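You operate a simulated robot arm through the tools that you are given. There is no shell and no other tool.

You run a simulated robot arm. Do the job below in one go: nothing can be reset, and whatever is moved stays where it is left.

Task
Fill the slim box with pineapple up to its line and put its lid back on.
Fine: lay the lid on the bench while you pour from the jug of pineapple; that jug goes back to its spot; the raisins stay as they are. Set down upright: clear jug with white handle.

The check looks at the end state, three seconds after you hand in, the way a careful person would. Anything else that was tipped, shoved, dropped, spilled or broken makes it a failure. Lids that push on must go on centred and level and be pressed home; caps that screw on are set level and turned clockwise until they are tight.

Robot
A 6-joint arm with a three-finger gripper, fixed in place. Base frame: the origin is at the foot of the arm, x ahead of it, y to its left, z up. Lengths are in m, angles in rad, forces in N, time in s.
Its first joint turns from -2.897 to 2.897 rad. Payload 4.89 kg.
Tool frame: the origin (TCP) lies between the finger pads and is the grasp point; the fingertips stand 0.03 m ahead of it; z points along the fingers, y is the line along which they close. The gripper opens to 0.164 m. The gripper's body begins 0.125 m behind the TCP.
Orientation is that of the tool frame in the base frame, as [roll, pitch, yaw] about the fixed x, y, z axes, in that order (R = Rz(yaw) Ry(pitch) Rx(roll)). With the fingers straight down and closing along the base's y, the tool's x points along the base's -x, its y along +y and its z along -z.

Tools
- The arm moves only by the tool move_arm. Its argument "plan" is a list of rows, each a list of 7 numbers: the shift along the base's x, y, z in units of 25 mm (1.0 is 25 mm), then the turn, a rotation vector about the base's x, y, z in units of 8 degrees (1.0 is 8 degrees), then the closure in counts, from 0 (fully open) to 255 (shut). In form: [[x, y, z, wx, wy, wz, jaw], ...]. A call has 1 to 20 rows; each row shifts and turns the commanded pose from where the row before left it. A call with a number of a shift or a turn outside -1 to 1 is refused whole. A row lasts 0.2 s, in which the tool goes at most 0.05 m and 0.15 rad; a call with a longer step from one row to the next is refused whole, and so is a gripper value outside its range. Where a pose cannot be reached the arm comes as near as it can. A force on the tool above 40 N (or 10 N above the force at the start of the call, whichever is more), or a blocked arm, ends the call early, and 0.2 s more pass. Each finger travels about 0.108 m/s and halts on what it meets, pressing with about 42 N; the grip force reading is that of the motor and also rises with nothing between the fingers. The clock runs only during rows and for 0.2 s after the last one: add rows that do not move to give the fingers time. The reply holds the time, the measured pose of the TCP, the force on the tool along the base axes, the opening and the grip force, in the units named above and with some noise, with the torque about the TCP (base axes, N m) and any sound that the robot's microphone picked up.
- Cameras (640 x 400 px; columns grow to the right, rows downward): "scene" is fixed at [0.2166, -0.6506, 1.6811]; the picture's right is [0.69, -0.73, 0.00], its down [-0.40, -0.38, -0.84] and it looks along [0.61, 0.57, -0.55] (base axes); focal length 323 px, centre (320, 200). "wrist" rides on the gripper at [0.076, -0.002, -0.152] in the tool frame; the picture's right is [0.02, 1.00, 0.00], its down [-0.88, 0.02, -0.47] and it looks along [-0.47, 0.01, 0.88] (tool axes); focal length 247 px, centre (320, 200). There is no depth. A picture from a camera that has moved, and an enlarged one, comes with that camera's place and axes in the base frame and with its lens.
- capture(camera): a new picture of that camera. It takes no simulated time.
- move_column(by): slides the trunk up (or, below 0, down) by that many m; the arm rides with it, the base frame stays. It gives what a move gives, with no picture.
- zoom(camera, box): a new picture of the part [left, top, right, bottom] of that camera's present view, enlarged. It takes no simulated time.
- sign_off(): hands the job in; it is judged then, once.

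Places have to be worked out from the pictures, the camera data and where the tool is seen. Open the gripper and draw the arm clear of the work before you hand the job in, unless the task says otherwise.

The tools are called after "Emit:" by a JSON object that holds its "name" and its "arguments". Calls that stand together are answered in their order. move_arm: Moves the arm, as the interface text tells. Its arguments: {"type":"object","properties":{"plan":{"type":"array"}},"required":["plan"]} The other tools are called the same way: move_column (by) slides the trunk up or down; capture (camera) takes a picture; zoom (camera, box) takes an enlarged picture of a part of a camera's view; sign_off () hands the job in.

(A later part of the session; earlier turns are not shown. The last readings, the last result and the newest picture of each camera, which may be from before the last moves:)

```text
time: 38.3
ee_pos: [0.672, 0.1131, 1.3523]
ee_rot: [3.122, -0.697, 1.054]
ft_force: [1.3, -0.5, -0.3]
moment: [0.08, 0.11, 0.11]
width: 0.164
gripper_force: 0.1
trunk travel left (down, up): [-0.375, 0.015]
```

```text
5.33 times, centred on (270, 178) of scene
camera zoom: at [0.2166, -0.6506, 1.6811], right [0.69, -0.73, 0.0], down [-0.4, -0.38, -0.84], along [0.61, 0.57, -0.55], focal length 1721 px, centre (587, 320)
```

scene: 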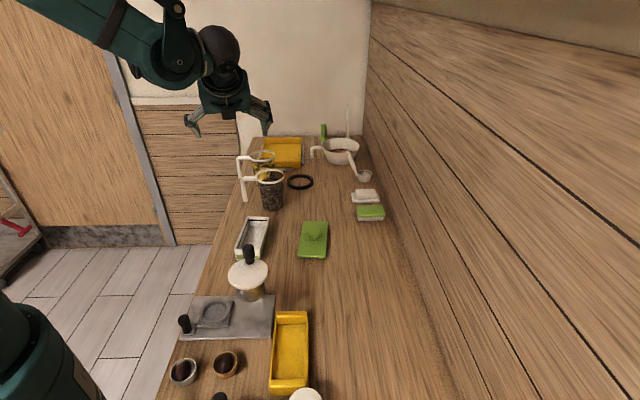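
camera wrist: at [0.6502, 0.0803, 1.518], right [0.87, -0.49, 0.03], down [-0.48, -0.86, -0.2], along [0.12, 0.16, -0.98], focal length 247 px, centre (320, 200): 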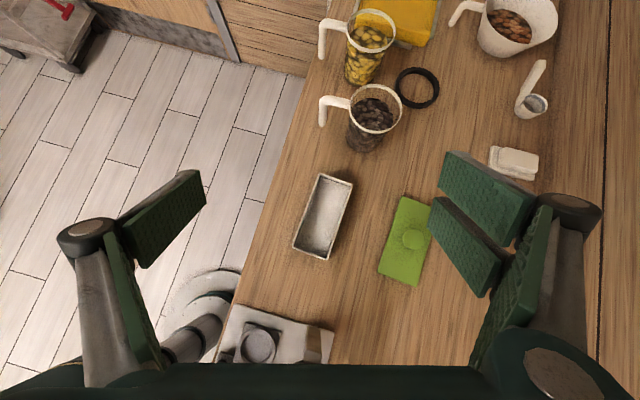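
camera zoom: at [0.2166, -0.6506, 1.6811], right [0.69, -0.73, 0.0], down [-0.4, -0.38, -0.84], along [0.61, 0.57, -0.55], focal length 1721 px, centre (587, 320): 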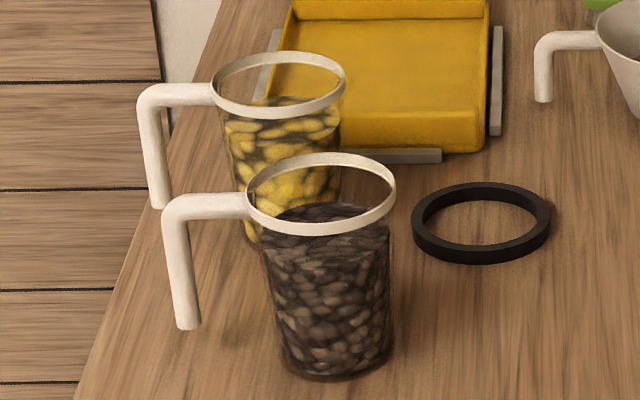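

Three views agree: pineapple jug axis (1.011, 0.452), bench z≈0.90, rim z≈1.04 (radius ≈0.057), handle toward az 136°; raisin jug at (0.916, 0.279). I'll move to a point above the pre-grasp, pitching to 57° at azimuth 50° with the gripper at ~0.13 m.

Emit:
{"name": "move_arm", "arguments": {"plan": [[0.943, 0.907, 0, 0, 0, -0.65, 53], [0.943, 0.907, 0, 0, 0, -0.65, 53], [0.943, 0.907, 0, -0.67, 0.563, 0, 53], [0.943, 0.907, 0, 0, 0, 0, 53], [0.943, 0.907, 0, 0, 0, 0, 53], [0.943, 0.907, 0, 0, 0, 0, 53], [0.943, 0.907, -0.3, 0, 0, 0, 53], [0.943, 0.907, -0.3, 0, 0, 0, 53], [0.943, 0.907, -0.5, 0, 0, 0, 53], [0.943, 0.907, -0.5, 0, 0, 0, 53], [0.943, 0.907, -0.5, 0, 0, 0, 53], [0.943, 0.907, -0.5, 0, 0, 0, 53], [0, 0, 0, 0, 0, 0, 53], [0, 0, 0, 0, 0, 0, 53]]}}

Emit:
{"name": "capture", "arguments": {"camera": "wrist"}}

Emit:
{"name": "capture", "arguments": {"camera": "scene"}}

```text
time: 41.3
ee_pos: [0.9544, 0.3855, 1.2873]
ee_rot: [3.122, -0.576, 0.873]
ft_force: [-0.6, -0.3, 0.1]
moment: [0.0, -0.05, -0.03]
width: 0.1302
gripper_force: 0.0
trunk travel left (down, up): [-0.375, 0.015]
```

```text
taken
camera wrist: at [0.9402, 0.373, 1.4565], right [0.77, -0.64, 0.03], down [-0.64, -0.77, -0.08], along [0.07, 0.05, -1.0], focal length 247 px, centre (320, 200)
```

wrist: 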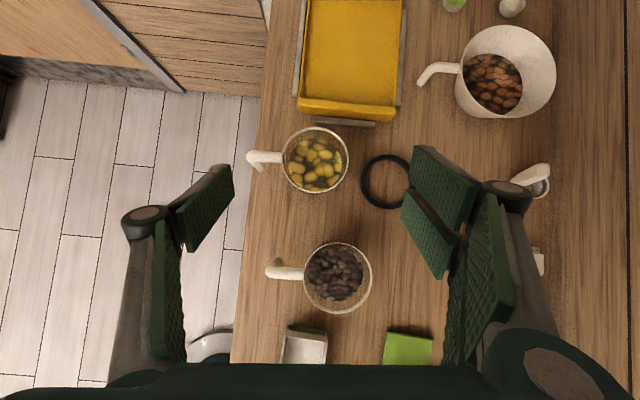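

```text
taken
```

scene: 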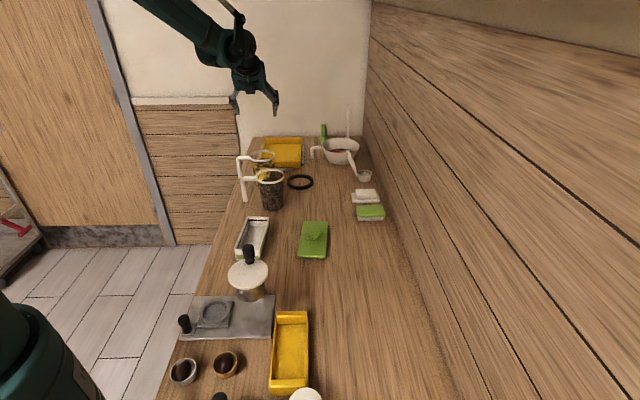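

The pose is reached and the jugs are seen almost from straight above. I'll zoom for a precise centre of the pineapple jug's rim and handle.

Emit:
{"name": "zoom", "arguments": {"camera": "wrist", "box": [230, 100, 390, 220]}}

```text
3.33 times, centred on (310, 160) of wrist
camera zoom: at [0.9402, 0.373, 1.4565], right [0.77, -0.64, 0.03], down [-0.64, -0.77, -0.08], along [0.07, 0.05, -1.0], focal length 823 px, centre (353, 333)
```

zoom: 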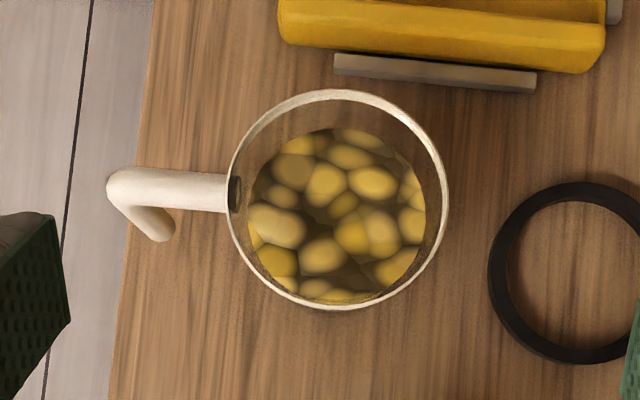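

Jug axis refined to (1.0105, 0.4525). I'll descend vertically to the pre-grasp point 0.16 m back along the tool axis and check alignment.

Emit:
{"name": "move_arm", "arguments": {"plan": [[-0.09, 0.09, -0.9, 0, 0, 0, 53], [0, 0, -0.98, 0, 0, 0, 53], [0, 0, -0.98, 0, 0, 0, 53], [0, 0, -0.98, 0, 0, 0, 53], [0, 0, -0.98, 0, 0, 0, 53], [0, 0, -0.98, 0, 0, 0, 53], [0, 0, -0.98, 0, 0, 0, 53], [0, 0, -0.98, 0, 0, 0, 53], [0, 0, 0, 0, 0, 0, 53], [0, 0, 0, 0, 0, 0, 53]]}}

Emit:
{"name": "capture", "arguments": {"camera": "wrist"}}

Emit:
{"name": "zoom", "arguments": {"camera": "scene", "box": [220, 110, 320, 215]}}

```text
time: 43.5
ee_pos: [0.9517, 0.3857, 1.0932]
ee_rot: [3.123, -0.576, 0.871]
ft_force: [0.0, 0.5, 0.7]
moment: [-0.02, -0.02, 0.0]
width: 0.13
gripper_force: 0.0
trunk travel left (down, up): [-0.375, 0.015]
```

```text
taken
camera wrist: at [0.9376, 0.3743, 1.2632], right [0.77, -0.64, 0.03], down [-0.64, -0.77, -0.08], along [0.07, 0.05, -1.0], focal length 247 px, centre (320, 200)
```

wrist: 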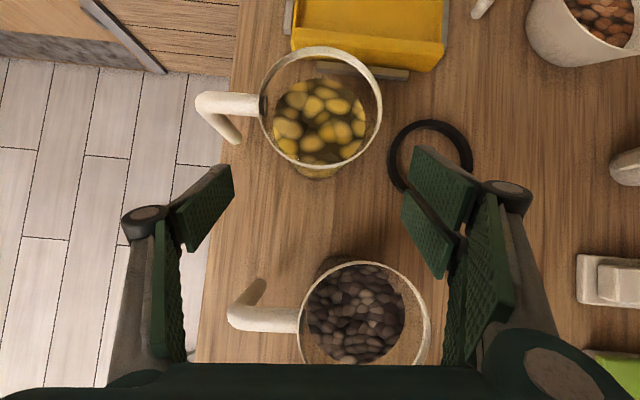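

```text
3.81 times, centred on (270, 162) of scene
camera zoom: at [0.2166, -0.6506, 1.6811], right [0.69, -0.73, 0.0], down [-0.4, -0.38, -0.84], along [0.61, 0.57, -0.55], focal length 1229 px, centre (510, 343)
```

zoom: 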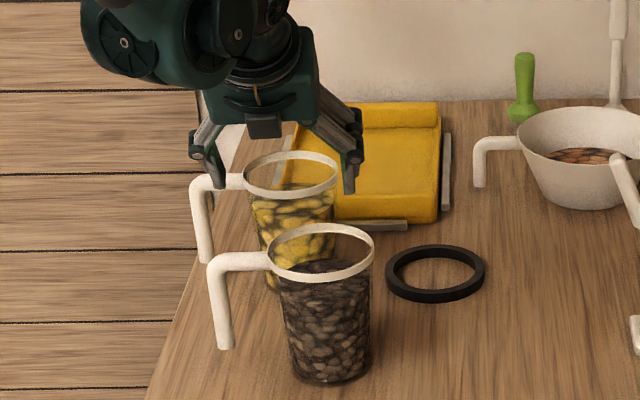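

Alignment looks right: the jug is centred between the fingers and the tool passes over the raisin jug. I'll narrow to ~0.12 m and advance two-thirds of the way along the tool axis.

Emit:
{"name": "move_arm", "arguments": {"plan": [[0, 0, 0, 0, 0, 0, 68], [0.392, 0.445, -0.901, 0, 0, 0, 68], [0.392, 0.445, -0.901, 0, 0, 0, 68], [0.392, 0.445, -0.901, 0, 0, 0, 68], [0.392, 0.445, -0.901, 0, 0, 0, 68], [0, 0, 0, 0, 0, 0, 68], [0, 0, 0, 0, 0, 0, 68]]}}

Emit:
{"name": "capture", "arguments": {"camera": "wrist"}}

Emit:
{"name": "zoom", "arguments": {"camera": "scene", "box": [220, 110, 320, 215]}}

```text
time: 45.1
ee_pos: [0.9934, 0.4326, 1.003]
ee_rot: [3.124, -0.575, 0.871]
ft_force: [-0.7, -0.3, -0.1]
moment: [0.04, 0.03, 0.01]
width: 0.1201
gripper_force: 0.1
trunk travel left (down, up): [-0.375, 0.015]
```

```text
taken
camera wrist: at [0.9782, 0.4202, 1.1726], right [0.77, -0.64, 0.03], down [-0.64, -0.77, -0.08], along [0.07, 0.05, -1.0], focal length 247 px, centre (320, 200)
```

wrist: 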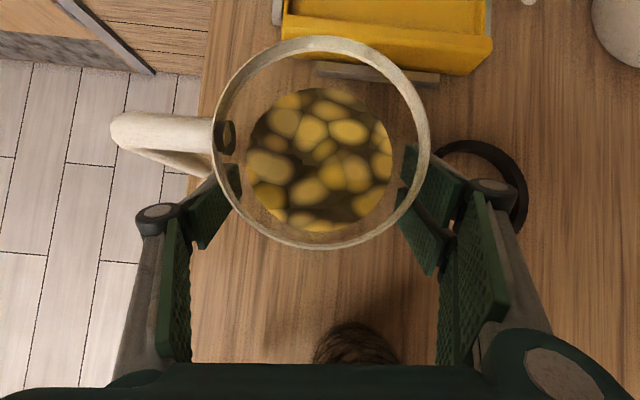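

```text
3.81 times, centred on (270, 162) of scene
camera zoom: at [0.2166, -0.6506, 1.6811], right [0.69, -0.73, 0.0], down [-0.4, -0.38, -0.84], along [0.61, 0.57, -0.55], focal length 1229 px, centre (510, 343)
```

zoom: 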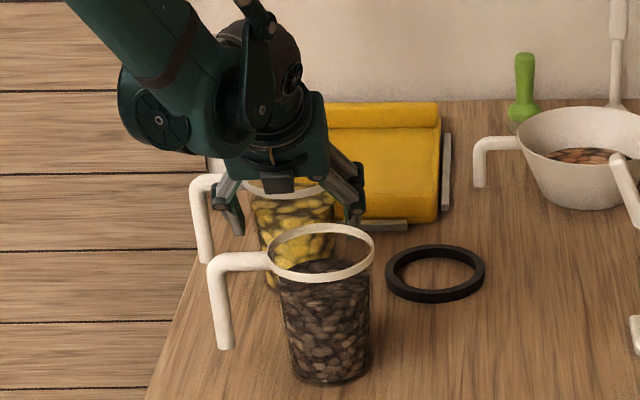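

The fingers straddle the jug evenly and the left one passes between body and handle. I'll advance the last 5 cm.

Emit:
{"name": "move_arm", "arguments": {"plan": [[0.171, 0.199, -0.45, 0, 0, 0, 68], [0.171, 0.199, -0.45, 0, 0, 0, 68], [0.171, 0.199, -0.45, 0, 0, 0, 68], [0.171, 0.199, -0.45, 0, 0, 0, 68], [0, 0, 0, 0, 0, 0, 68], [0, 0, 0, 0, 0, 0, 68]]}}

Emit:
{"name": "capture", "arguments": {"camera": "wrist"}}

Emit:
{"name": "zoom", "arguments": {"camera": "scene", "box": [220, 110, 320, 215]}}

```text
time: 46.5
ee_pos: [1.0093, 0.4514, 0.9587]
ee_rot: [3.123, -0.576, 0.871]
ft_force: [0.8, -2.5, 1.0]
moment: [0.09, 0.05, 0.02]
width: 0.1207
gripper_force: 0.4
trunk travel left (down, up): [-0.375, 0.015]
```

```text
taken
camera wrist: at [0.9941, 0.439, 1.1277], right [0.77, -0.64, 0.03], down [-0.64, -0.77, -0.08], along [0.07, 0.05, -1.0], focal length 247 px, centre (320, 200)
```

wrist: 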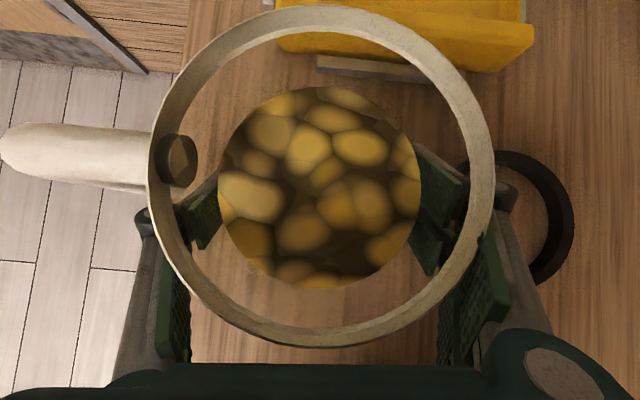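

```text
3.81 times, centred on (270, 162) of scene
camera zoom: at [0.2166, -0.6506, 1.6811], right [0.69, -0.73, 0.0], down [-0.4, -0.38, -0.84], along [0.61, 0.57, -0.55], focal length 1229 px, centre (510, 343)
```

zoom: 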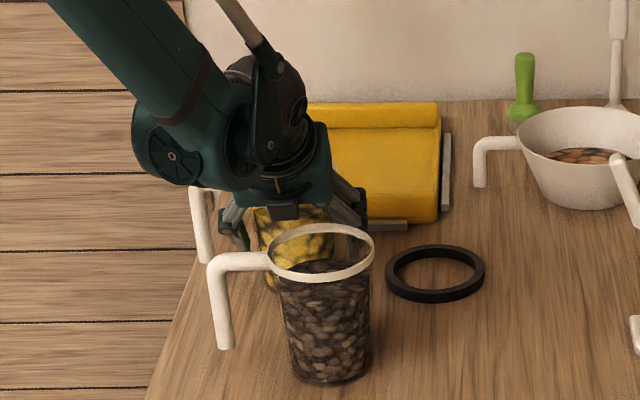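

In position, rim centred between the fingers. Closing gently on the jug body now.

Emit:
{"name": "move_arm", "arguments": {"plan": [[0, 0, 0, 0, 0, 0, 80], [0, 0, 0, 0, 0, 0, 90], [0, 0, 0, 0, 0, 0, 100], [0, 0, 0, 0, 0, 0, 110], [0, 0, 0, 0, 0, 0, 125], [0, 0, 0, 0, 0, 0, 140], [0, 0, 0, 0, 0, 0, 140]]}}

Emit:
{"name": "capture", "arguments": {"camera": "wrist"}}

Emit:
{"name": "zoom", "arguments": {"camera": "scene", "box": [220, 110, 320, 215]}}

```text
time: 48.1
ee_pos: [1.0077, 0.4516, 0.9604]
ee_rot: [3.122, -0.576, 0.871]
ft_force: [-4.2, 9.2, 22.4]
moment: [1.29, 1.18, -0.17]
width: 0.1044
gripper_force: 42.4
trunk travel left (down, up): [-0.375, 0.015]
```

```text
taken
camera wrist: at [0.9931, 0.4393, 1.1291], right [0.77, -0.64, 0.03], down [-0.63, -0.77, -0.08], along [0.07, 0.05, -1.0], focal length 247 px, centre (320, 200)
```

wrist: 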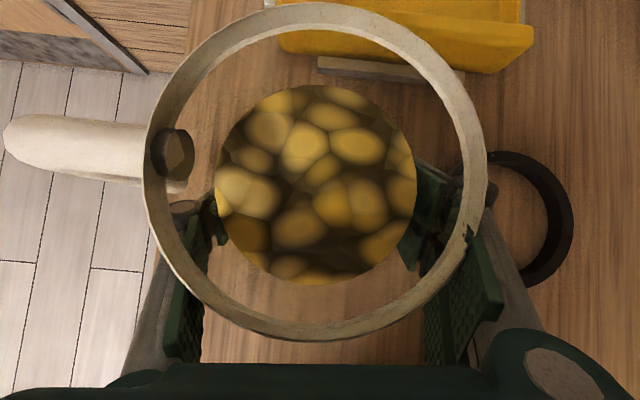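

```text
3.81 times, centred on (270, 162) of scene
camera zoom: at [0.2166, -0.6506, 1.6811], right [0.69, -0.73, 0.0], down [-0.4, -0.38, -0.84], along [0.61, 0.57, -0.55], focal length 1229 px, centre (510, 343)
```

zoom: 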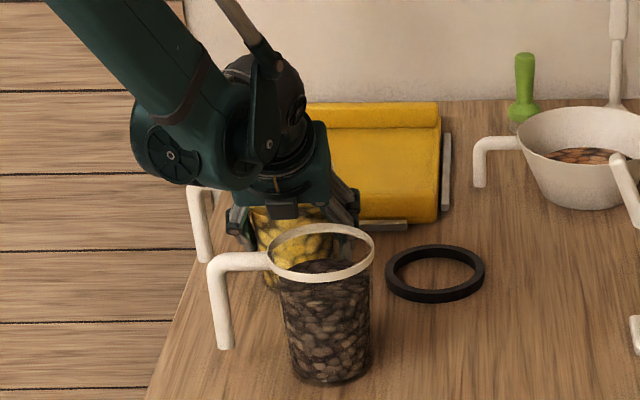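

The closing stopped at 0.104 m with an upward reaction – the sloping finger links are bearing on the wider rim rather than the body. I'll reopen and take a shallower pitch so the pads reach the body instead.

Emit:
{"name": "move_arm", "arguments": {"plan": [[0, 0, 0, 0, 0, 0, 100], [0, 0, 0, 0, 0, 0, 85], [0, 0, 0, 0, 0, 0, 68], [0, 0, 0, 0, 0, 0, 68]]}}

Emit:
{"name": "capture", "arguments": {"camera": "wrist"}}

Emit:
{"name": "zoom", "arguments": {"camera": "scene", "box": [220, 130, 320, 215]}}

```text
time: 49.1
ee_pos: [1.0089, 0.4506, 0.9586]
ee_rot: [3.121, -0.579, 0.869]
ft_force: [0.0, -0.9, 0.3]
moment: [-0.02, -0.04, -0.02]
width: 0.1203
gripper_force: 0.1
trunk travel left (down, up): [-0.375, 0.015]
```

```text
taken
camera wrist: at [0.994, 0.439, 1.1278], right [0.77, -0.64, 0.03], down [-0.64, -0.77, -0.08], along [0.07, 0.05, -1.0], focal length 247 px, centre (320, 200)
```

wrist: 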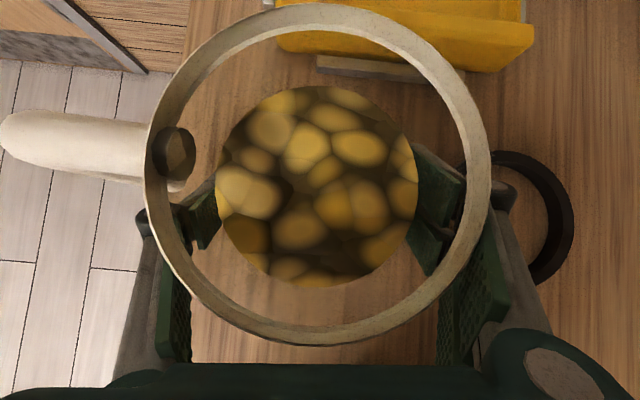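

```text
4.71 times, centred on (270, 172) of scene
camera zoom: at [0.2166, -0.6506, 1.6811], right [0.69, -0.73, 0.0], down [-0.4, -0.38, -0.84], along [0.61, 0.57, -0.55], focal length 1518 px, centre (555, 329)
```

zoom: 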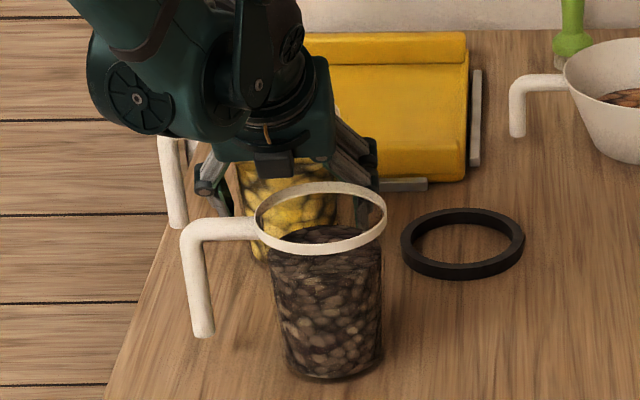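

The jug stayed upright (moved ~2 mm). Now I'll pitch 7° shallower about the grasp point and recheck.

Emit:
{"name": "move_arm", "arguments": {"plan": [[-0.04, -0.01, 0.02, 0.22, -0.184, 0, 68], [-0.04, 0, 0.02, 0.22, -0.184, 0, 68], [-0.04, -0.01, 0.02, 0.22, -0.184, 0, 68], [0, 0, 0, 0, 0, 0, 68], [0, 0, 0, 0, 0, 0, 68]]}}

Emit:
{"name": "capture", "arguments": {"camera": "wrist"}}

Emit:
{"name": "zoom", "arguments": {"camera": "scene", "box": [220, 130, 320, 215]}}

```text
time: 50.3
ee_pos: [1.0062, 0.4513, 0.9599]
ee_rot: [3.123, -0.697, 0.87]
ft_force: [-0.1, -0.1, 0.3]
moment: [0.02, 0.0, 0.01]
width: 0.1201
gripper_force: 0.0
trunk travel left (down, up): [-0.375, 0.015]
```

```text
taken
camera wrist: at [0.9787, 0.4239, 1.1258], right [0.77, -0.64, 0.03], down [-0.62, -0.76, -0.2], along [0.15, 0.14, -0.98], focal length 247 px, centre (320, 200)
```

wrist: 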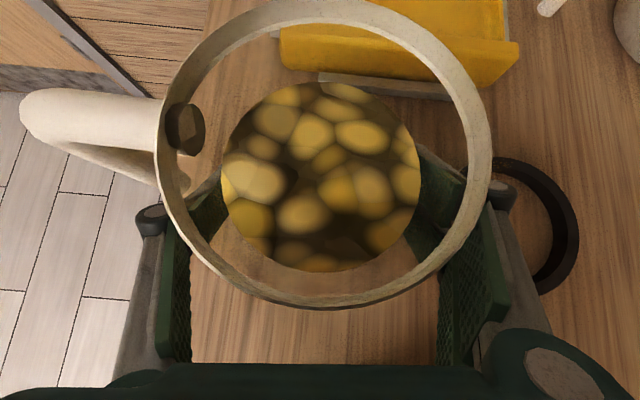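

```text
4.71 times, centred on (270, 172) of scene
camera zoom: at [0.2166, -0.6506, 1.6811], right [0.69, -0.73, 0.0], down [-0.4, -0.38, -0.84], along [0.61, 0.57, -0.55], focal length 1518 px, centre (555, 329)
```

zoom: 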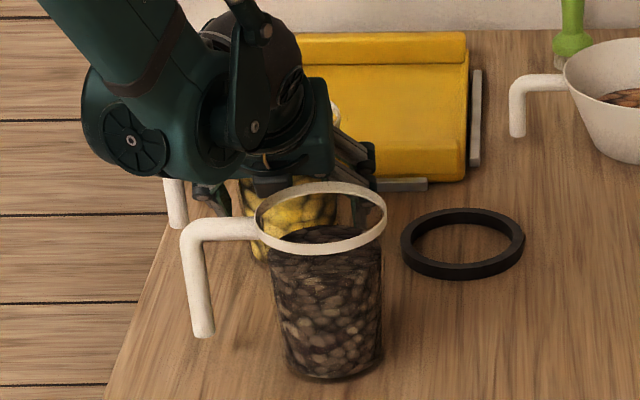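

Pitch is now 50°. I'll close stepwise again, watching width and tool force.

Emit:
{"name": "move_arm", "arguments": {"plan": [[0, 0, 0, 0, 0, 0, 80], [0, 0, 0, 0, 0, 0, 88], [0, 0, 0, 0, 0, 0, 96], [0, 0, 0, 0, 0, 0, 104], [0, 0, 0, 0, 0, 0, 112], [0, 0, 0, 0, 0, 0, 125], [0, 0, 0, 0, 0, 0, 140], [0, 0, 0, 0, 0, 0, 140]]}}

Emit:
{"name": "capture", "arguments": {"camera": "wrist"}}

Emit:
{"name": "zoom", "arguments": {"camera": "scene", "box": [220, 130, 320, 215]}}

```text
time: 52.1
ee_pos: [1.0061, 0.4508, 0.9598]
ee_rot: [3.122, -0.697, 0.868]
ft_force: [-3.1, 1.8, 3.9]
moment: [0.34, 0.48, 0.01]
width: 0.0989
gripper_force: 42.3
trunk travel left (down, up): [-0.375, 0.015]
```

```text
taken
camera wrist: at [0.9785, 0.4241, 1.1261], right [0.77, -0.64, 0.03], down [-0.62, -0.76, -0.2], along [0.15, 0.14, -0.98], focal length 247 px, centre (320, 200)
```

wrist: 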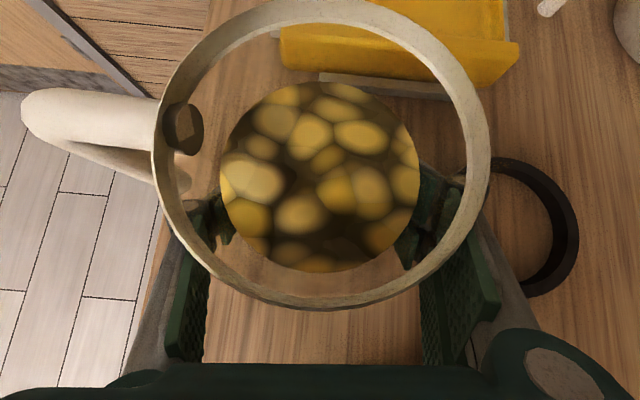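

```text
4.71 times, centred on (270, 172) of scene
camera zoom: at [0.2166, -0.6506, 1.6811], right [0.69, -0.73, 0.0], down [-0.4, -0.38, -0.84], along [0.61, 0.57, -0.55], focal length 1518 px, centre (555, 329)
```

zoom: 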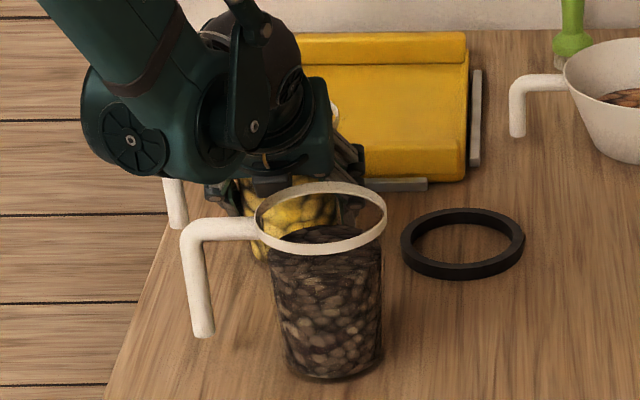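

Now it holds at 0.099 m, the true body diameter, with small reaction forces. I record this grasp pose (1.006, 0.451, 0.960) for the return, and do a small test lift.

Emit:
{"name": "move_arm", "arguments": {"plan": [[0, 0, 0.2, 0, 0, 0, 140], [0, 0, 0.3, 0, 0, 0, 140], [0, 0, 0.4, 0, 0, 0, 140], [0, 0, 0.4, 0, 0, 0, 140], [0, 0, 0, 0, 0, 0, 140], [0, 0, 0, 0, 0, 0, 140]]}}

Emit:
{"name": "capture", "arguments": {"camera": "wrist"}}

Emit:
{"name": "zoom", "arguments": {"camera": "scene", "box": [220, 130, 320, 215]}}

```text
time: 53.5
ee_pos: [1.0058, 0.4507, 0.9925]
ee_rot: [3.121, -0.694, 0.869]
ft_force: [0.3, -0.6, -5.8]
moment: [-0.01, -0.01, 0.03]
width: 0.0987
gripper_force: 42.2
trunk travel left (down, up): [-0.375, 0.015]
```

```text
taken
camera wrist: at [0.9786, 0.4232, 1.1585], right [0.77, -0.64, 0.03], down [-0.62, -0.76, -0.2], along [0.15, 0.14, -0.98], focal length 247 px, centre (320, 200)
```

wrist: 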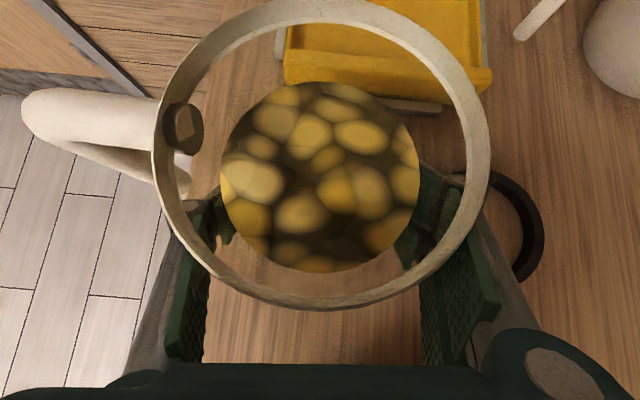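

```text
4.71 times, centred on (270, 172) of scene
camera zoom: at [0.2166, -0.6506, 1.6811], right [0.69, -0.73, 0.0], down [-0.4, -0.38, -0.84], along [0.61, 0.57, -0.55], focal length 1518 px, centre (555, 329)
```

zoom: 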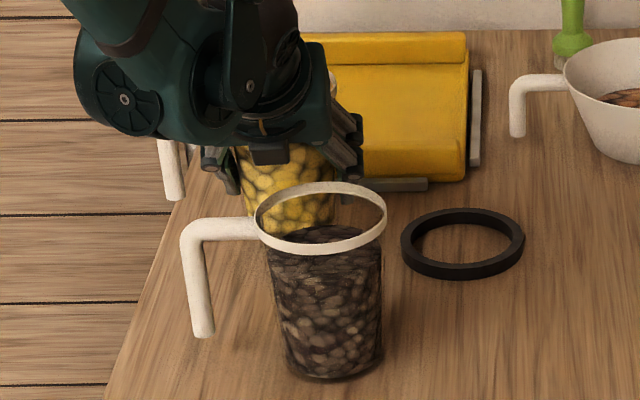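

The jug is lifted cleanly (≈5.8 N, steady, no tilt). I'll raise it straight up so its base clears the raisin jug.

Emit:
{"name": "move_arm", "arguments": {"plan": [[0, 0, 0.6, 0, 0, 0, 140], [0, 0, 0.9, 0, 0, 0, 140], [0, 0, 1, 0, 0, 0, 140], [0, 0, 1, 0, 0, 0, 140], [0, 0, 1, 0, 0, 0, 140], [0, 0, 1, 0, 0, 0, 140], [0, 0, 1, 0, 0, 0, 140], [0, 0, 1, 0, 0, 0, 140], [0, 0, 0.6, 0, 0, 0, 140], [0, 0, 0, 0, 0, 0, 140]]}}

Emit:
{"name": "capture", "arguments": {"camera": "scene"}}

```text
time: 55.7
ee_pos: [1.0068, 0.4529, 1.1956]
ee_rot: [3.122, -0.694, 0.869]
ft_force: [0.2, -0.2, -5.1]
moment: [0.02, -0.03, -0.05]
width: 0.0987
gripper_force: 42.0
trunk travel left (down, up): [-0.375, 0.015]
```

```text
taken
```

scene: 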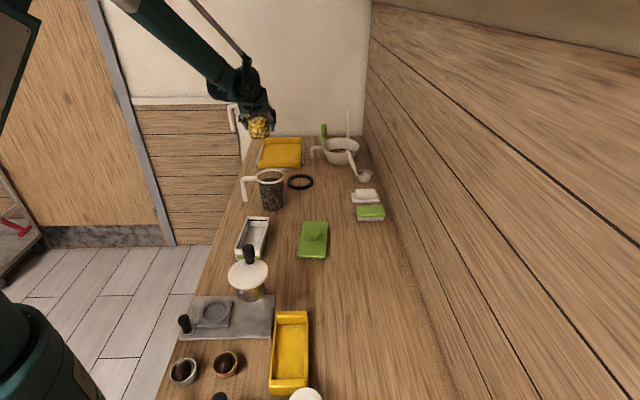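

Now I'll carry the jug (upright) toward the box area at this height while starting to yaw the tool.

Emit:
{"name": "move_arm", "arguments": {"plan": [[-0.3, -0.4, 0, 0, 0, 0, 140], [-0.6, -0.75, 0, 0, 0, 0.2, 140], [-0.67, -0.82, 0, 0, 0, 0.4, 140], [-0.67, -0.82, 0, 0, 0, 0.4, 140], [-0.67, -0.82, 0, 0, 0, 0.4, 140], [-0.67, -0.82, 0, 0, 0, 0.4, 140], [-0.67, -0.82, 0, 0, 0, 0.4, 140], [-0.67, -0.82, 0, 0, 0, 0.4, 140], [-0.67, -0.82, 0, 0, 0, 0.5, 140], [-0.67, -0.82, 0, 0, 0, 0.5, 140], [-0.67, -0.82, 0, 0, 0, 0.5, 140], [-0.67, -0.82, 0, 0, 0, 0.5, 140], [-0.67, -0.82, 0, 0, 0, 0.5, 140], [-0.67, -0.82, 0, 0, 0, 0.5, 140], [-0.67, -0.82, 0, 0, 0, 0.5, 140], [-0.67, -0.82, 0, 0, 0, 0.5, 140], [-0.4, -0.5, 0, 0, 0, 0.3, 140], [0, 0, 0, 0, 0, 0, 140], [0, 0, 0, 0, 0, 0, 140]]}}

Emit:
{"name": "capture", "arguments": {"camera": "scene"}}

Emit:
{"name": "capture", "arguments": {"camera": "wrist"}}

```text
time: 59.7
ee_pos: [0.7391, 0.1215, 1.1942]
ee_rot: [3.124, -0.696, 1.832]
ft_force: [0.2, 0.2, -5.4]
moment: [-0.02, -0.04, 0.01]
width: 0.0985
gripper_force: 41.9
trunk travel left (down, up): [-0.375, 0.015]
```

```text
taken
```

scene: 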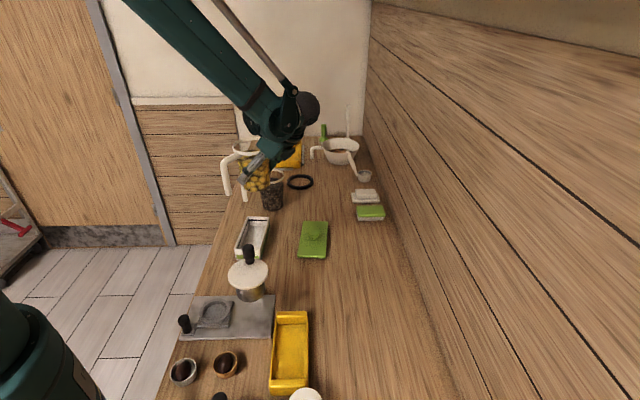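

```text
taken
camera wrist: at [0.7459, 0.0827, 1.3602], right [0.96, 0.26, 0.03], down [0.26, -0.94, -0.2], along [-0.03, 0.2, -0.98], focal length 247 px, centre (320, 200)
```

wrist: 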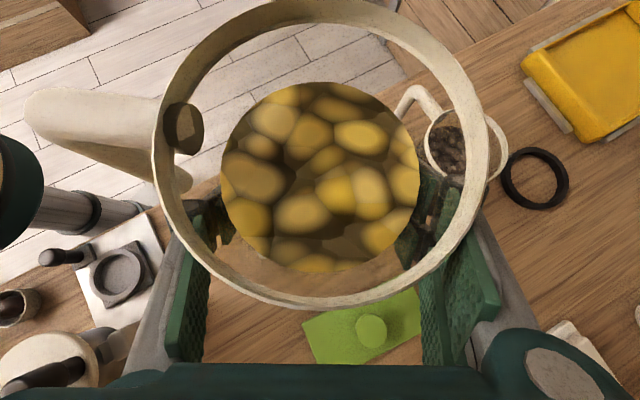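

The jug is upright and steady near the box. I'll continue the yaw to ~145° so the jug will pour across the box from the wall side toward the bench edge, at a safe height.

Emit:
{"name": "move_arm", "arguments": {"plan": [[0, 0, 0, 0, 0, 0.4, 140], [0, 0, 0, 0, 0, 0.6, 140], [0, 0, 0, 0, 0, 0.7, 140], [0, 0, 0, 0, 0, 0.7, 140], [0, 0, 0, 0, 0, 0.7, 140], [0, 0, 0, 0, 0, 0.7, 140], [0, 0, 0, 0, 0, 0.7, 140], [0, 0, 0, 0, 0, 0.5, 140], [0, 0, 0, 0, 0, 0, 140], [0, 0, 0, 0, 0, 0, 140]]}}

Emit:
{"name": "capture", "arguments": {"camera": "scene"}}

Emit:
{"name": "capture", "arguments": {"camera": "wrist"}}

```text
time: 61.9
ee_pos: [0.7377, 0.1532, 1.1955]
ee_rot: [3.073, -0.632, 2.526]
ft_force: [-0.8, 1.0, -5.6]
moment: [0.03, -0.05, -0.01]
width: 0.0985
gripper_force: 41.9
out of reach, approached as far as the arm can: row 6, 7, 8
trunk travel left (down, up): [-0.375, 0.015]
```

```text
taken
```

scene: 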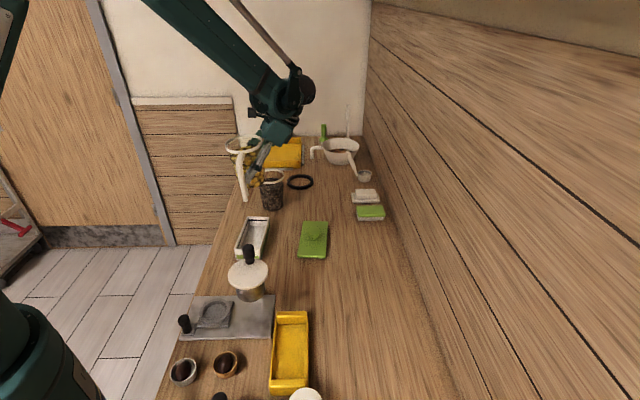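

```text
taken
camera wrist: at [0.7557, 0.1268, 1.3626], right [0.59, 0.8, 0.07], down [0.8, -0.58, -0.14], along [-0.07, 0.14, -0.99], focal length 247 px, centre (320, 200)
```

wrist: 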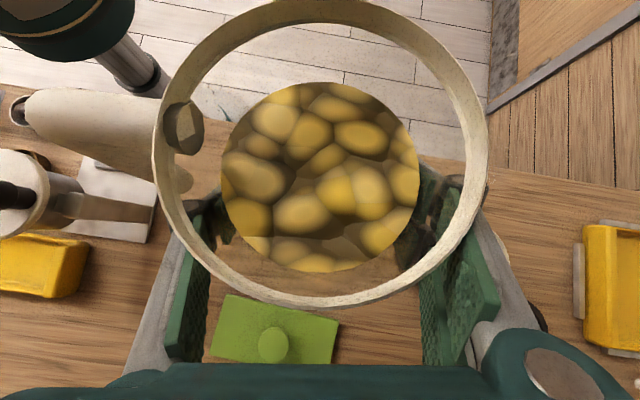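

The wrist-pitch limit stopped the last of the yaw and the jug leans ~4° (contents undisturbed). Tilting in the pour direction moves the wrist away from that limit, so I'll begin a 32° pre-tilt (well short of flow) while moving to the pour position's upper approach.

Emit:
{"name": "move_arm", "arguments": {"plan": [[0.2, -0.3, 0, -0.252, -0.311, 0, 140], [0.5, -0.69, -0.5, -0.44, -0.544, 0, 140], [0.5, -0.69, -0.7, -0.44, -0.544, 0, 140], [0.5, -0.69, -0.8, -0.44, -0.544, 0, 140], [0.5, -0.69, -0.8, -0.44, -0.544, 0, 140], [0.3, -0.39, -0.8, -0.44, -0.544, 0, 140], [0, 0, -0.2, 0, 0, 0, 140], [0, 0, 0, 0, 0, 0, 140]]}}

Emit:
{"name": "capture", "arguments": {"camera": "scene"}}

Emit:
{"name": "capture", "arguments": {"camera": "wrist"}}

```text
time: 63.7
ee_pos: [0.8006, 0.0677, 1.1001]
ee_rot: [3.125, -0.109, 2.515]
ft_force: [0.4, 0.4, -5.3]
moment: [-0.05, -0.08, 0.01]
width: 0.0985
gripper_force: 41.8
trunk travel left (down, up): [-0.375, 0.015]
```

```text
taken
```

scene: 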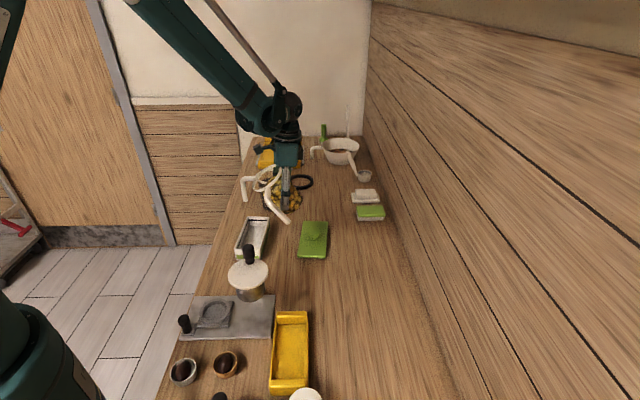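

```text
taken
camera wrist: at [0.7504, 0.0976, 1.2599], right [0.57, 0.82, 0.02], down [0.76, -0.53, 0.38], along [0.32, -0.2, -0.93], focal length 247 px, centre (320, 200)
```

wrist: 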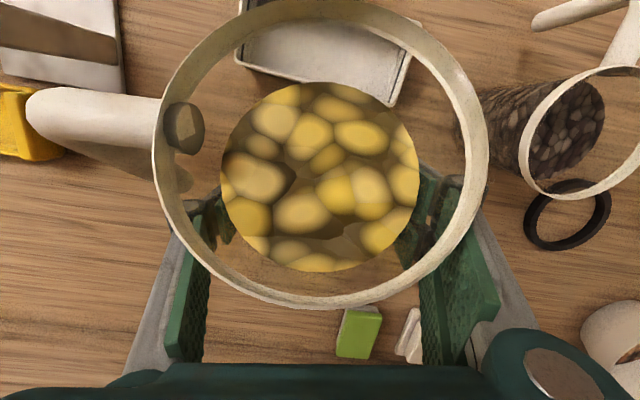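

Tilt is now ~34° toward az 144° and the lip points at the box in the wrist view. I'll bring it to 50° (still before flow) and lower it so the lip is ~8 cm above the box rim.

Emit:
{"name": "move_arm", "arguments": {"plan": [[0, 0, -0.4, -0.235, -0.324, 0, 140], [0, 0, -0.5, -0.235, -0.324, 0, 140], [0, 0, -0.5, -0.235, -0.324, 0, 140], [0, 0, -0.5, -0.235, -0.324, 0, 140], [0, 0, -0.5, -0.235, -0.324, 0, 140], [0, 0, -0.4, 0, 0, 0, 140], [0, 0, 0, 0, 0, 0, 140]]}}

Emit:
{"name": "capture", "arguments": {"camera": "wrist"}}

Emit:
{"name": "zoom", "arguments": {"camera": "scene", "box": [210, 150, 350, 270]}}

```text
time: 65.3
ee_pos: [0.8009, 0.0674, 1.0307]
ee_rot: [3.123, 0.17, 2.514]
ft_force: [0.5, 0.2, -5.8]
moment: [0.0, -0.03, -0.04]
width: 0.0985
gripper_force: 41.8
trunk travel left (down, up): [-0.375, 0.015]
```

```text
taken
camera wrist: at [0.7177, 0.1225, 1.1678], right [0.57, 0.82, 0.01], down [0.64, -0.45, 0.62], along [0.51, -0.34, -0.79], focal length 247 px, centre (320, 200)
```

wrist: 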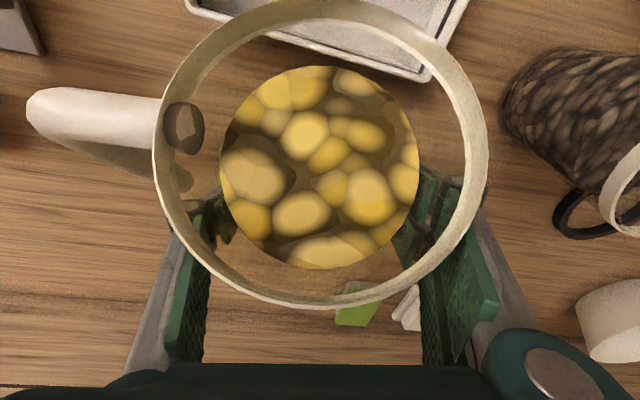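

```text
3.33 times, centred on (280, 210) of scene
camera zoom: at [0.2166, -0.6506, 1.6811], right [0.69, -0.73, 0.0], down [-0.4, -0.38, -0.84], along [0.61, 0.57, -0.55], focal length 1076 px, centre (453, 167)
```

zoom: 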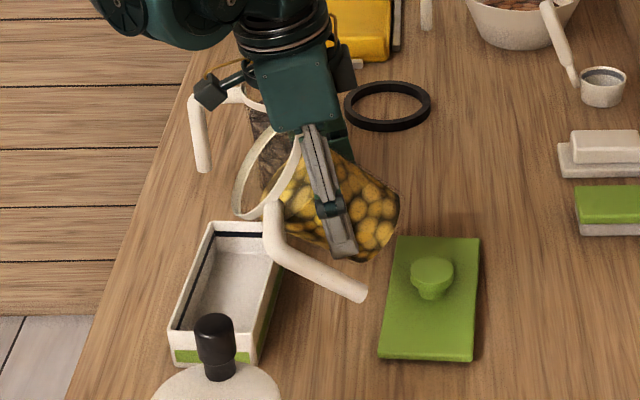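

The view is excellent: lip is over the box's centreline and pieces are just starting to shift. I'll tilt by 4° more and watch.

Emit:
{"name": "move_arm", "arguments": {"plan": [[0, 0, 0, -0.147, -0.202, 0, 140], [0, 0, 0, -0.147, -0.202, 0, 140], [0, 0, 0, 0, 0, 0, 140], [0, 0, 0, 0, 0, 0, 140]]}}

Emit:
{"name": "capture", "arguments": {"camera": "wrist"}}

Emit:
{"name": "zoom", "arguments": {"camera": "scene", "box": [210, 180, 320, 270]}}

```text
time: 66.3
ee_pos: [0.8006, 0.0668, 1.0303]
ee_rot: [3.123, 0.243, 2.515]
ft_force: [-0.2, 0.1, -5.0]
moment: [-0.04, -0.11, -0.01]
width: 0.0983
gripper_force: 42.1
trunk travel left (down, up): [-0.375, 0.015]
```

```text
taken
camera wrist: at [0.7098, 0.1275, 1.1605], right [0.57, 0.82, 0.01], down [0.61, -0.43, 0.67], along [0.56, -0.37, -0.74], focal length 247 px, centre (320, 200)
```

wrist: 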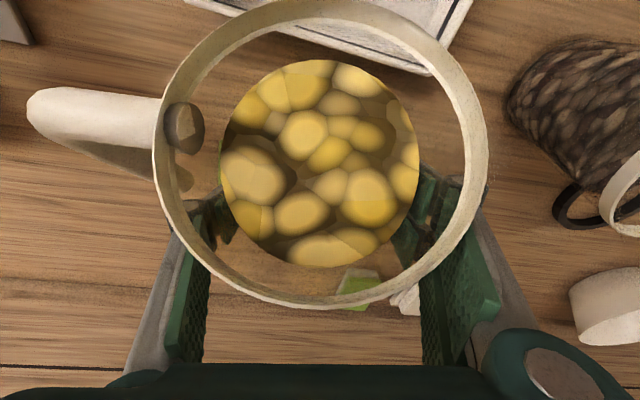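

```text
4.44 times, centred on (265, 225) of scene
camera zoom: at [0.2166, -0.6506, 1.6811], right [0.69, -0.73, 0.0], down [-0.4, -0.38, -0.84], along [0.61, 0.57, -0.55], focal length 1434 px, centre (564, 89)
```

zoom: 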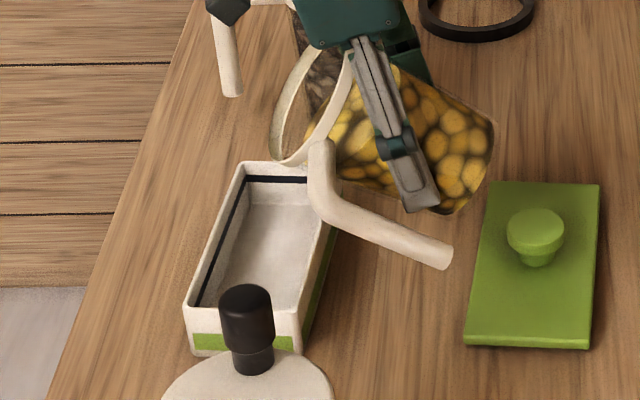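

At ~54° nothing has left the jug yet. Continuing in small steps.

Emit:
{"name": "move_arm", "arguments": {"plan": [[0, 0, 0, -0.147, -0.202, 0, 140], [0, 0, 0, -0.147, -0.202, 0, 140], [0, 0, 0, 0, 0, 0, 140], [0, 0, 0, 0, 0, 0, 140]]}}

Emit:
{"name": "zoom", "arguments": {"camera": "scene", "box": [210, 180, 320, 270]}}

```text
time: 67.3
ee_pos: [0.8001, 0.068, 1.0302]
ee_rot: [3.122, 0.311, 2.515]
ft_force: [-0.6, 0.2, -6.5]
moment: [-0.02, -0.1, 0.0]
width: 0.0983
gripper_force: 41.6
trunk travel left (down, up): [-0.375, 0.015]
```

```text
4.44 times, centred on (265, 225) of scene
camera zoom: at [0.2166, -0.6506, 1.6811], right [0.69, -0.73, 0.0], down [-0.4, -0.38, -0.84], along [0.61, 0.57, -0.55], focal length 1434 px, centre (564, 89)
```

zoom: 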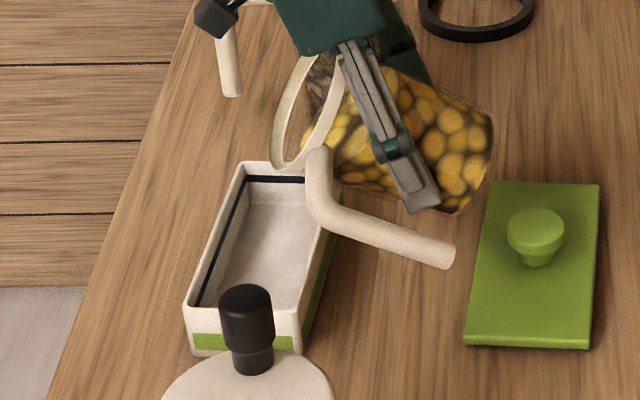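

At ~58°, still nothing out. Another 4°.

Emit:
{"name": "move_arm", "arguments": {"plan": [[0, 0, 0, -0.147, -0.202, 0, 140], [0, 0, 0, -0.147, -0.202, 0, 140], [0, 0, 0, 0, 0, 0, 140], [0, 0, 0, 0, 0, 0, 140]]}}

Emit:
{"name": "zoom", "arguments": {"camera": "scene", "box": [210, 180, 320, 270]}}

Emit:
{"name": "capture", "arguments": {"camera": "wrist"}}

```text
time: 68.3
ee_pos: [0.8006, 0.0671, 1.0302]
ee_rot: [3.126, 0.38, 2.514]
ft_force: [0.1, -0.6, -5.0]
moment: [-0.06, -0.09, -0.02]
width: 0.098
gripper_force: 42.8
trunk travel left (down, up): [-0.375, 0.015]
```

```text
4.44 times, centred on (265, 225) of scene
camera zoom: at [0.2166, -0.6506, 1.6811], right [0.69, -0.73, 0.0], down [-0.4, -0.38, -0.84], along [0.61, 0.57, -0.55], focal length 1434 px, centre (564, 89)
```

zoom: 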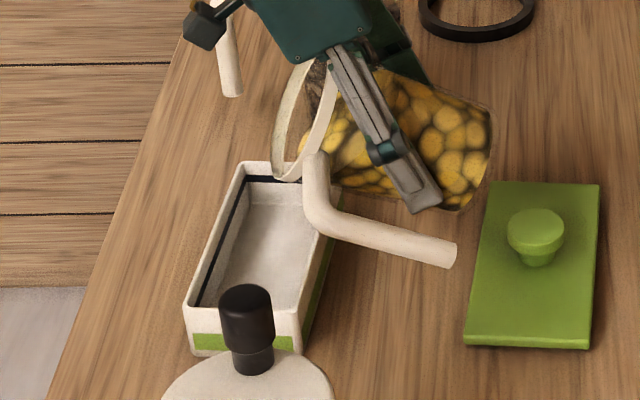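

```text
taken
camera wrist: at [0.6956, 0.1376, 1.143], right [0.56, 0.83, 0.01], down [0.53, -0.37, 0.77], along [0.64, -0.43, -0.64], focal length 247 px, centre (320, 200)
```

wrist: 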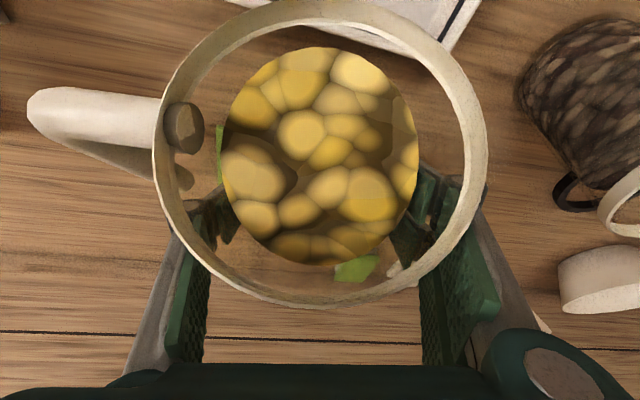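

The content surface is approaching the lip (61.8°). Continuing with smaller, slower steps.

Emit:
{"name": "move_arm", "arguments": {"plan": [[0, 0, 0, -0.147, -0.202, 0, 140], [0, 0, 0, -0.074, -0.101, 0, 140], [0, 0, 0, 0, 0, 0, 140], [0, 0, 0, 0, 0, 0, 140]]}}

Emit:
{"name": "zoom", "arguments": {"camera": "scene", "box": [210, 180, 320, 270]}}

Emit:
{"name": "capture", "arguments": {"camera": "wrist"}}

```text
time: 69.3
ee_pos: [0.7997, 0.0672, 1.0297]
ee_rot: [3.125, 0.433, 2.518]
ft_force: [-1.0, 0.1, -5.4]
moment: [-0.02, -0.08, 0.03]
width: 0.0981
gripper_force: 41.5
trunk travel left (down, up): [-0.375, 0.015]
```

```text
4.44 times, centred on (265, 225) of scene
camera zoom: at [0.2166, -0.6506, 1.6811], right [0.69, -0.73, 0.0], down [-0.4, -0.38, -0.84], along [0.61, 0.57, -0.55], focal length 1434 px, centre (564, 89)
```

zoom: 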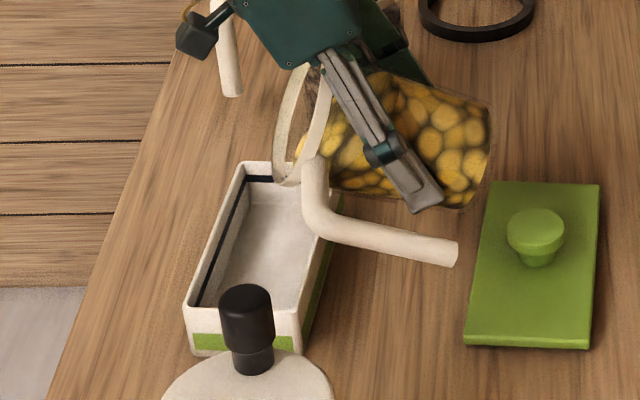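

```text
taken
camera wrist: at [0.6908, 0.1409, 1.1362], right [0.56, 0.83, 0.01], down [0.49, -0.34, 0.8], along [0.66, -0.45, -0.6], focal length 247 px, centre (320, 200)
```

wrist: 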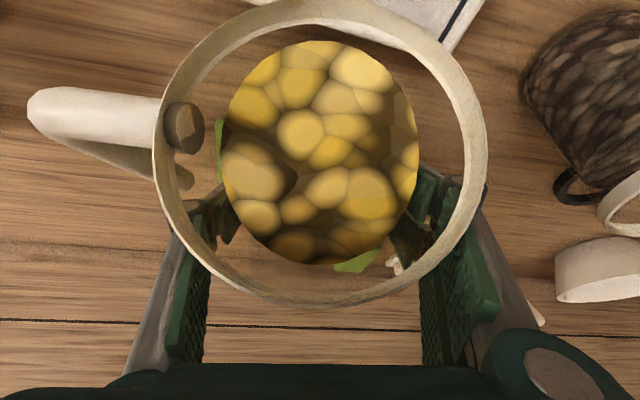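

Still contained at ~65°; the lip is 2 cm short of the box's centreline, which suits the throw. Next small step.

Emit:
{"name": "move_arm", "arguments": {"plan": [[0, 0, 0, -0.147, -0.202, 0, 140], [0, 0, 0, -0.074, -0.101, 0, 140], [0, 0, 0, 0, 0, 0, 140], [0, 0, 0, 0, 0, 0, 140], [0, 0, 0, 0, 0, 0, 140]]}}

Emit:
{"name": "zoom", "arguments": {"camera": "scene", "box": [210, 180, 320, 270]}}

Emit:
{"name": "capture", "arguments": {"camera": "wrist"}}

```text
time: 70.5
ee_pos: [0.8003, 0.067, 1.0294]
ee_rot: [3.125, 0.485, 2.518]
ft_force: [0.1, -0.5, -5.4]
moment: [-0.05, -0.15, 0.01]
width: 0.098
gripper_force: 41.9
trunk travel left (down, up): [-0.375, 0.015]
```

```text
4.44 times, centred on (265, 225) of scene
camera zoom: at [0.2166, -0.6506, 1.6811], right [0.69, -0.73, 0.0], down [-0.4, -0.38, -0.84], along [0.61, 0.57, -0.55], focal length 1434 px, centre (564, 89)
```

zoom: 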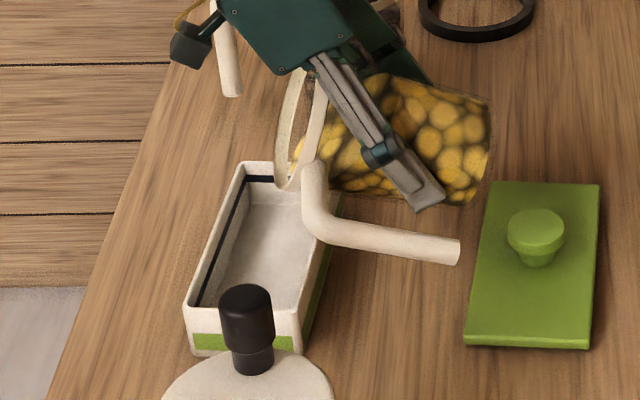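

```text
taken
camera wrist: at [0.6867, 0.1438, 1.1295], right [0.56, 0.83, 0.0], down [0.46, -0.32, 0.83], along [0.69, -0.47, -0.56], focal length 247 px, centre (320, 200)
```

wrist: 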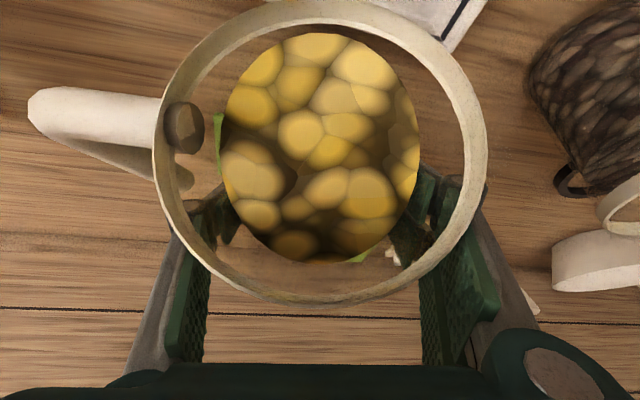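

The surface edge is almost at the lip (~68°). Another small step, expecting first flow.

Emit:
{"name": "move_arm", "arguments": {"plan": [[0, 0, 0, -0.147, -0.202, 0, 140], [0, 0, 0, -0.074, -0.101, 0, 140], [0, 0, 0, 0, 0, 0, 140], [0, 0, 0, 0, 0, 0, 140]]}}

Emit:
{"name": "zoom", "arguments": {"camera": "scene", "box": [210, 180, 320, 270]}}

Emit:
{"name": "capture", "arguments": {"camera": "wrist"}}

```text
time: 71.5
ee_pos: [0.8011, 0.0674, 1.0303]
ee_rot: [3.126, 0.541, 2.517]
ft_force: [0.6, 0.1, -5.2]
moment: [-0.01, -0.08, 0.0]
width: 0.0981
gripper_force: 41.9
trunk travel left (down, up): [-0.375, 0.015]
```

```text
4.44 times, centred on (265, 225) of scene
camera zoom: at [0.2166, -0.6506, 1.6811], right [0.69, -0.73, 0.0], down [-0.4, -0.38, -0.84], along [0.61, 0.57, -0.55], focal length 1434 px, centre (564, 89)
```

zoom: 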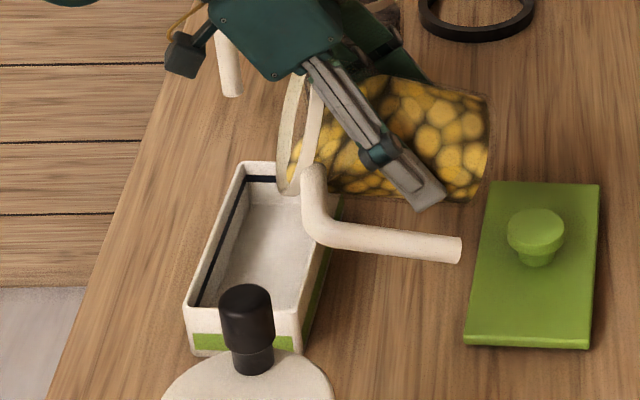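

```text
taken
camera wrist: at [0.6833, 0.1473, 1.1218], right [0.56, 0.83, 0.0], down [0.42, -0.29, 0.86], along [0.71, -0.48, -0.51], focal length 247 px, centre (320, 200)
```

wrist: 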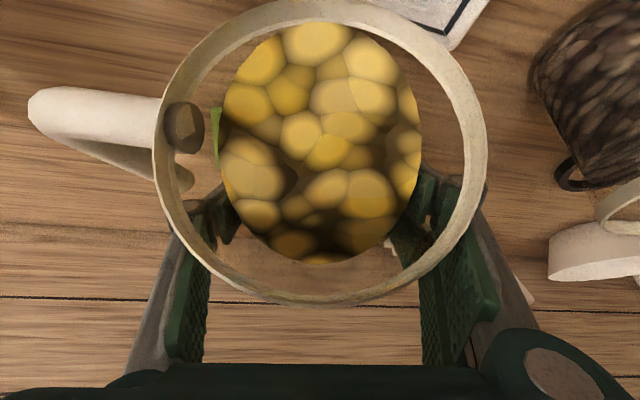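

Pieces are at the lip (71°). I'll lower the jug 1.2 cm to reduce the drop, then tilt slightly more.

Emit:
{"name": "move_arm", "arguments": {"plan": [[0, 0, -0.25, 0, 0, 0, 140], [0, 0, -0.25, 0, 0, 0, 140], [0, 0, 0, -0.118, -0.162, 0, 140], [0, 0, 0, 0, 0, 0, 140], [0, 0, 0, 0, 0, 0, 140]]}}

Emit:
{"name": "zoom", "arguments": {"camera": "scene", "box": [210, 180, 320, 270]}}

Emit:
{"name": "capture", "arguments": {"camera": "wrist"}}

```text
time: 72.7
ee_pos: [0.8009, 0.0666, 1.0167]
ee_rot: [3.126, 0.566, 2.516]
ft_force: [0.5, 0.2, -5.7]
moment: [-0.02, -0.15, 0.0]
width: 0.098
gripper_force: 42.5
trunk travel left (down, up): [-0.375, 0.015]
```

```text
4.44 times, centred on (265, 225) of scene
camera zoom: at [0.2166, -0.6506, 1.6811], right [0.69, -0.73, 0.0], down [-0.4, -0.38, -0.84], along [0.61, 0.57, -0.55], focal length 1434 px, centre (564, 89)
```

zoom: 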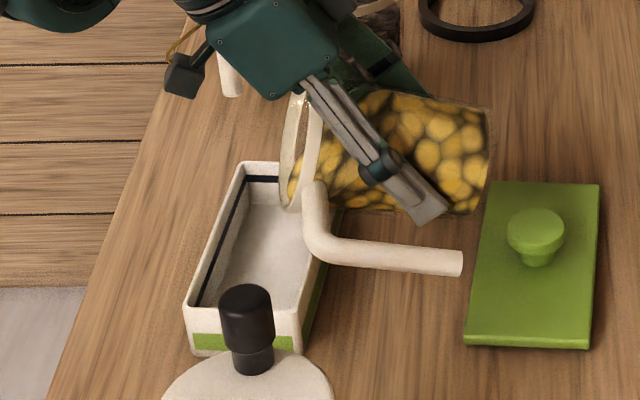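

```text
taken
camera wrist: at [0.6809, 0.1485, 1.1049], right [0.56, 0.83, 0.0], down [0.4, -0.28, 0.87], along [0.72, -0.49, -0.49], focal length 247 px, centre (320, 200)
```

wrist: 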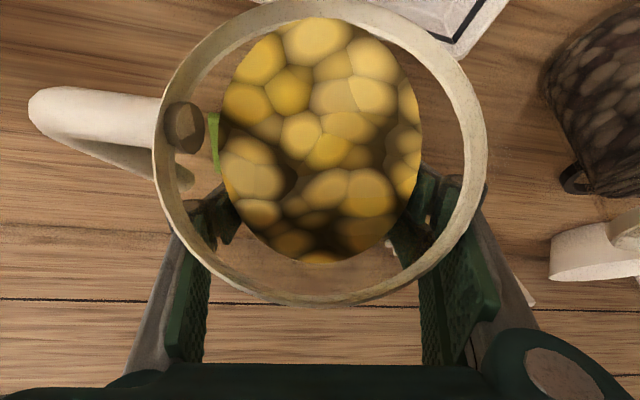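

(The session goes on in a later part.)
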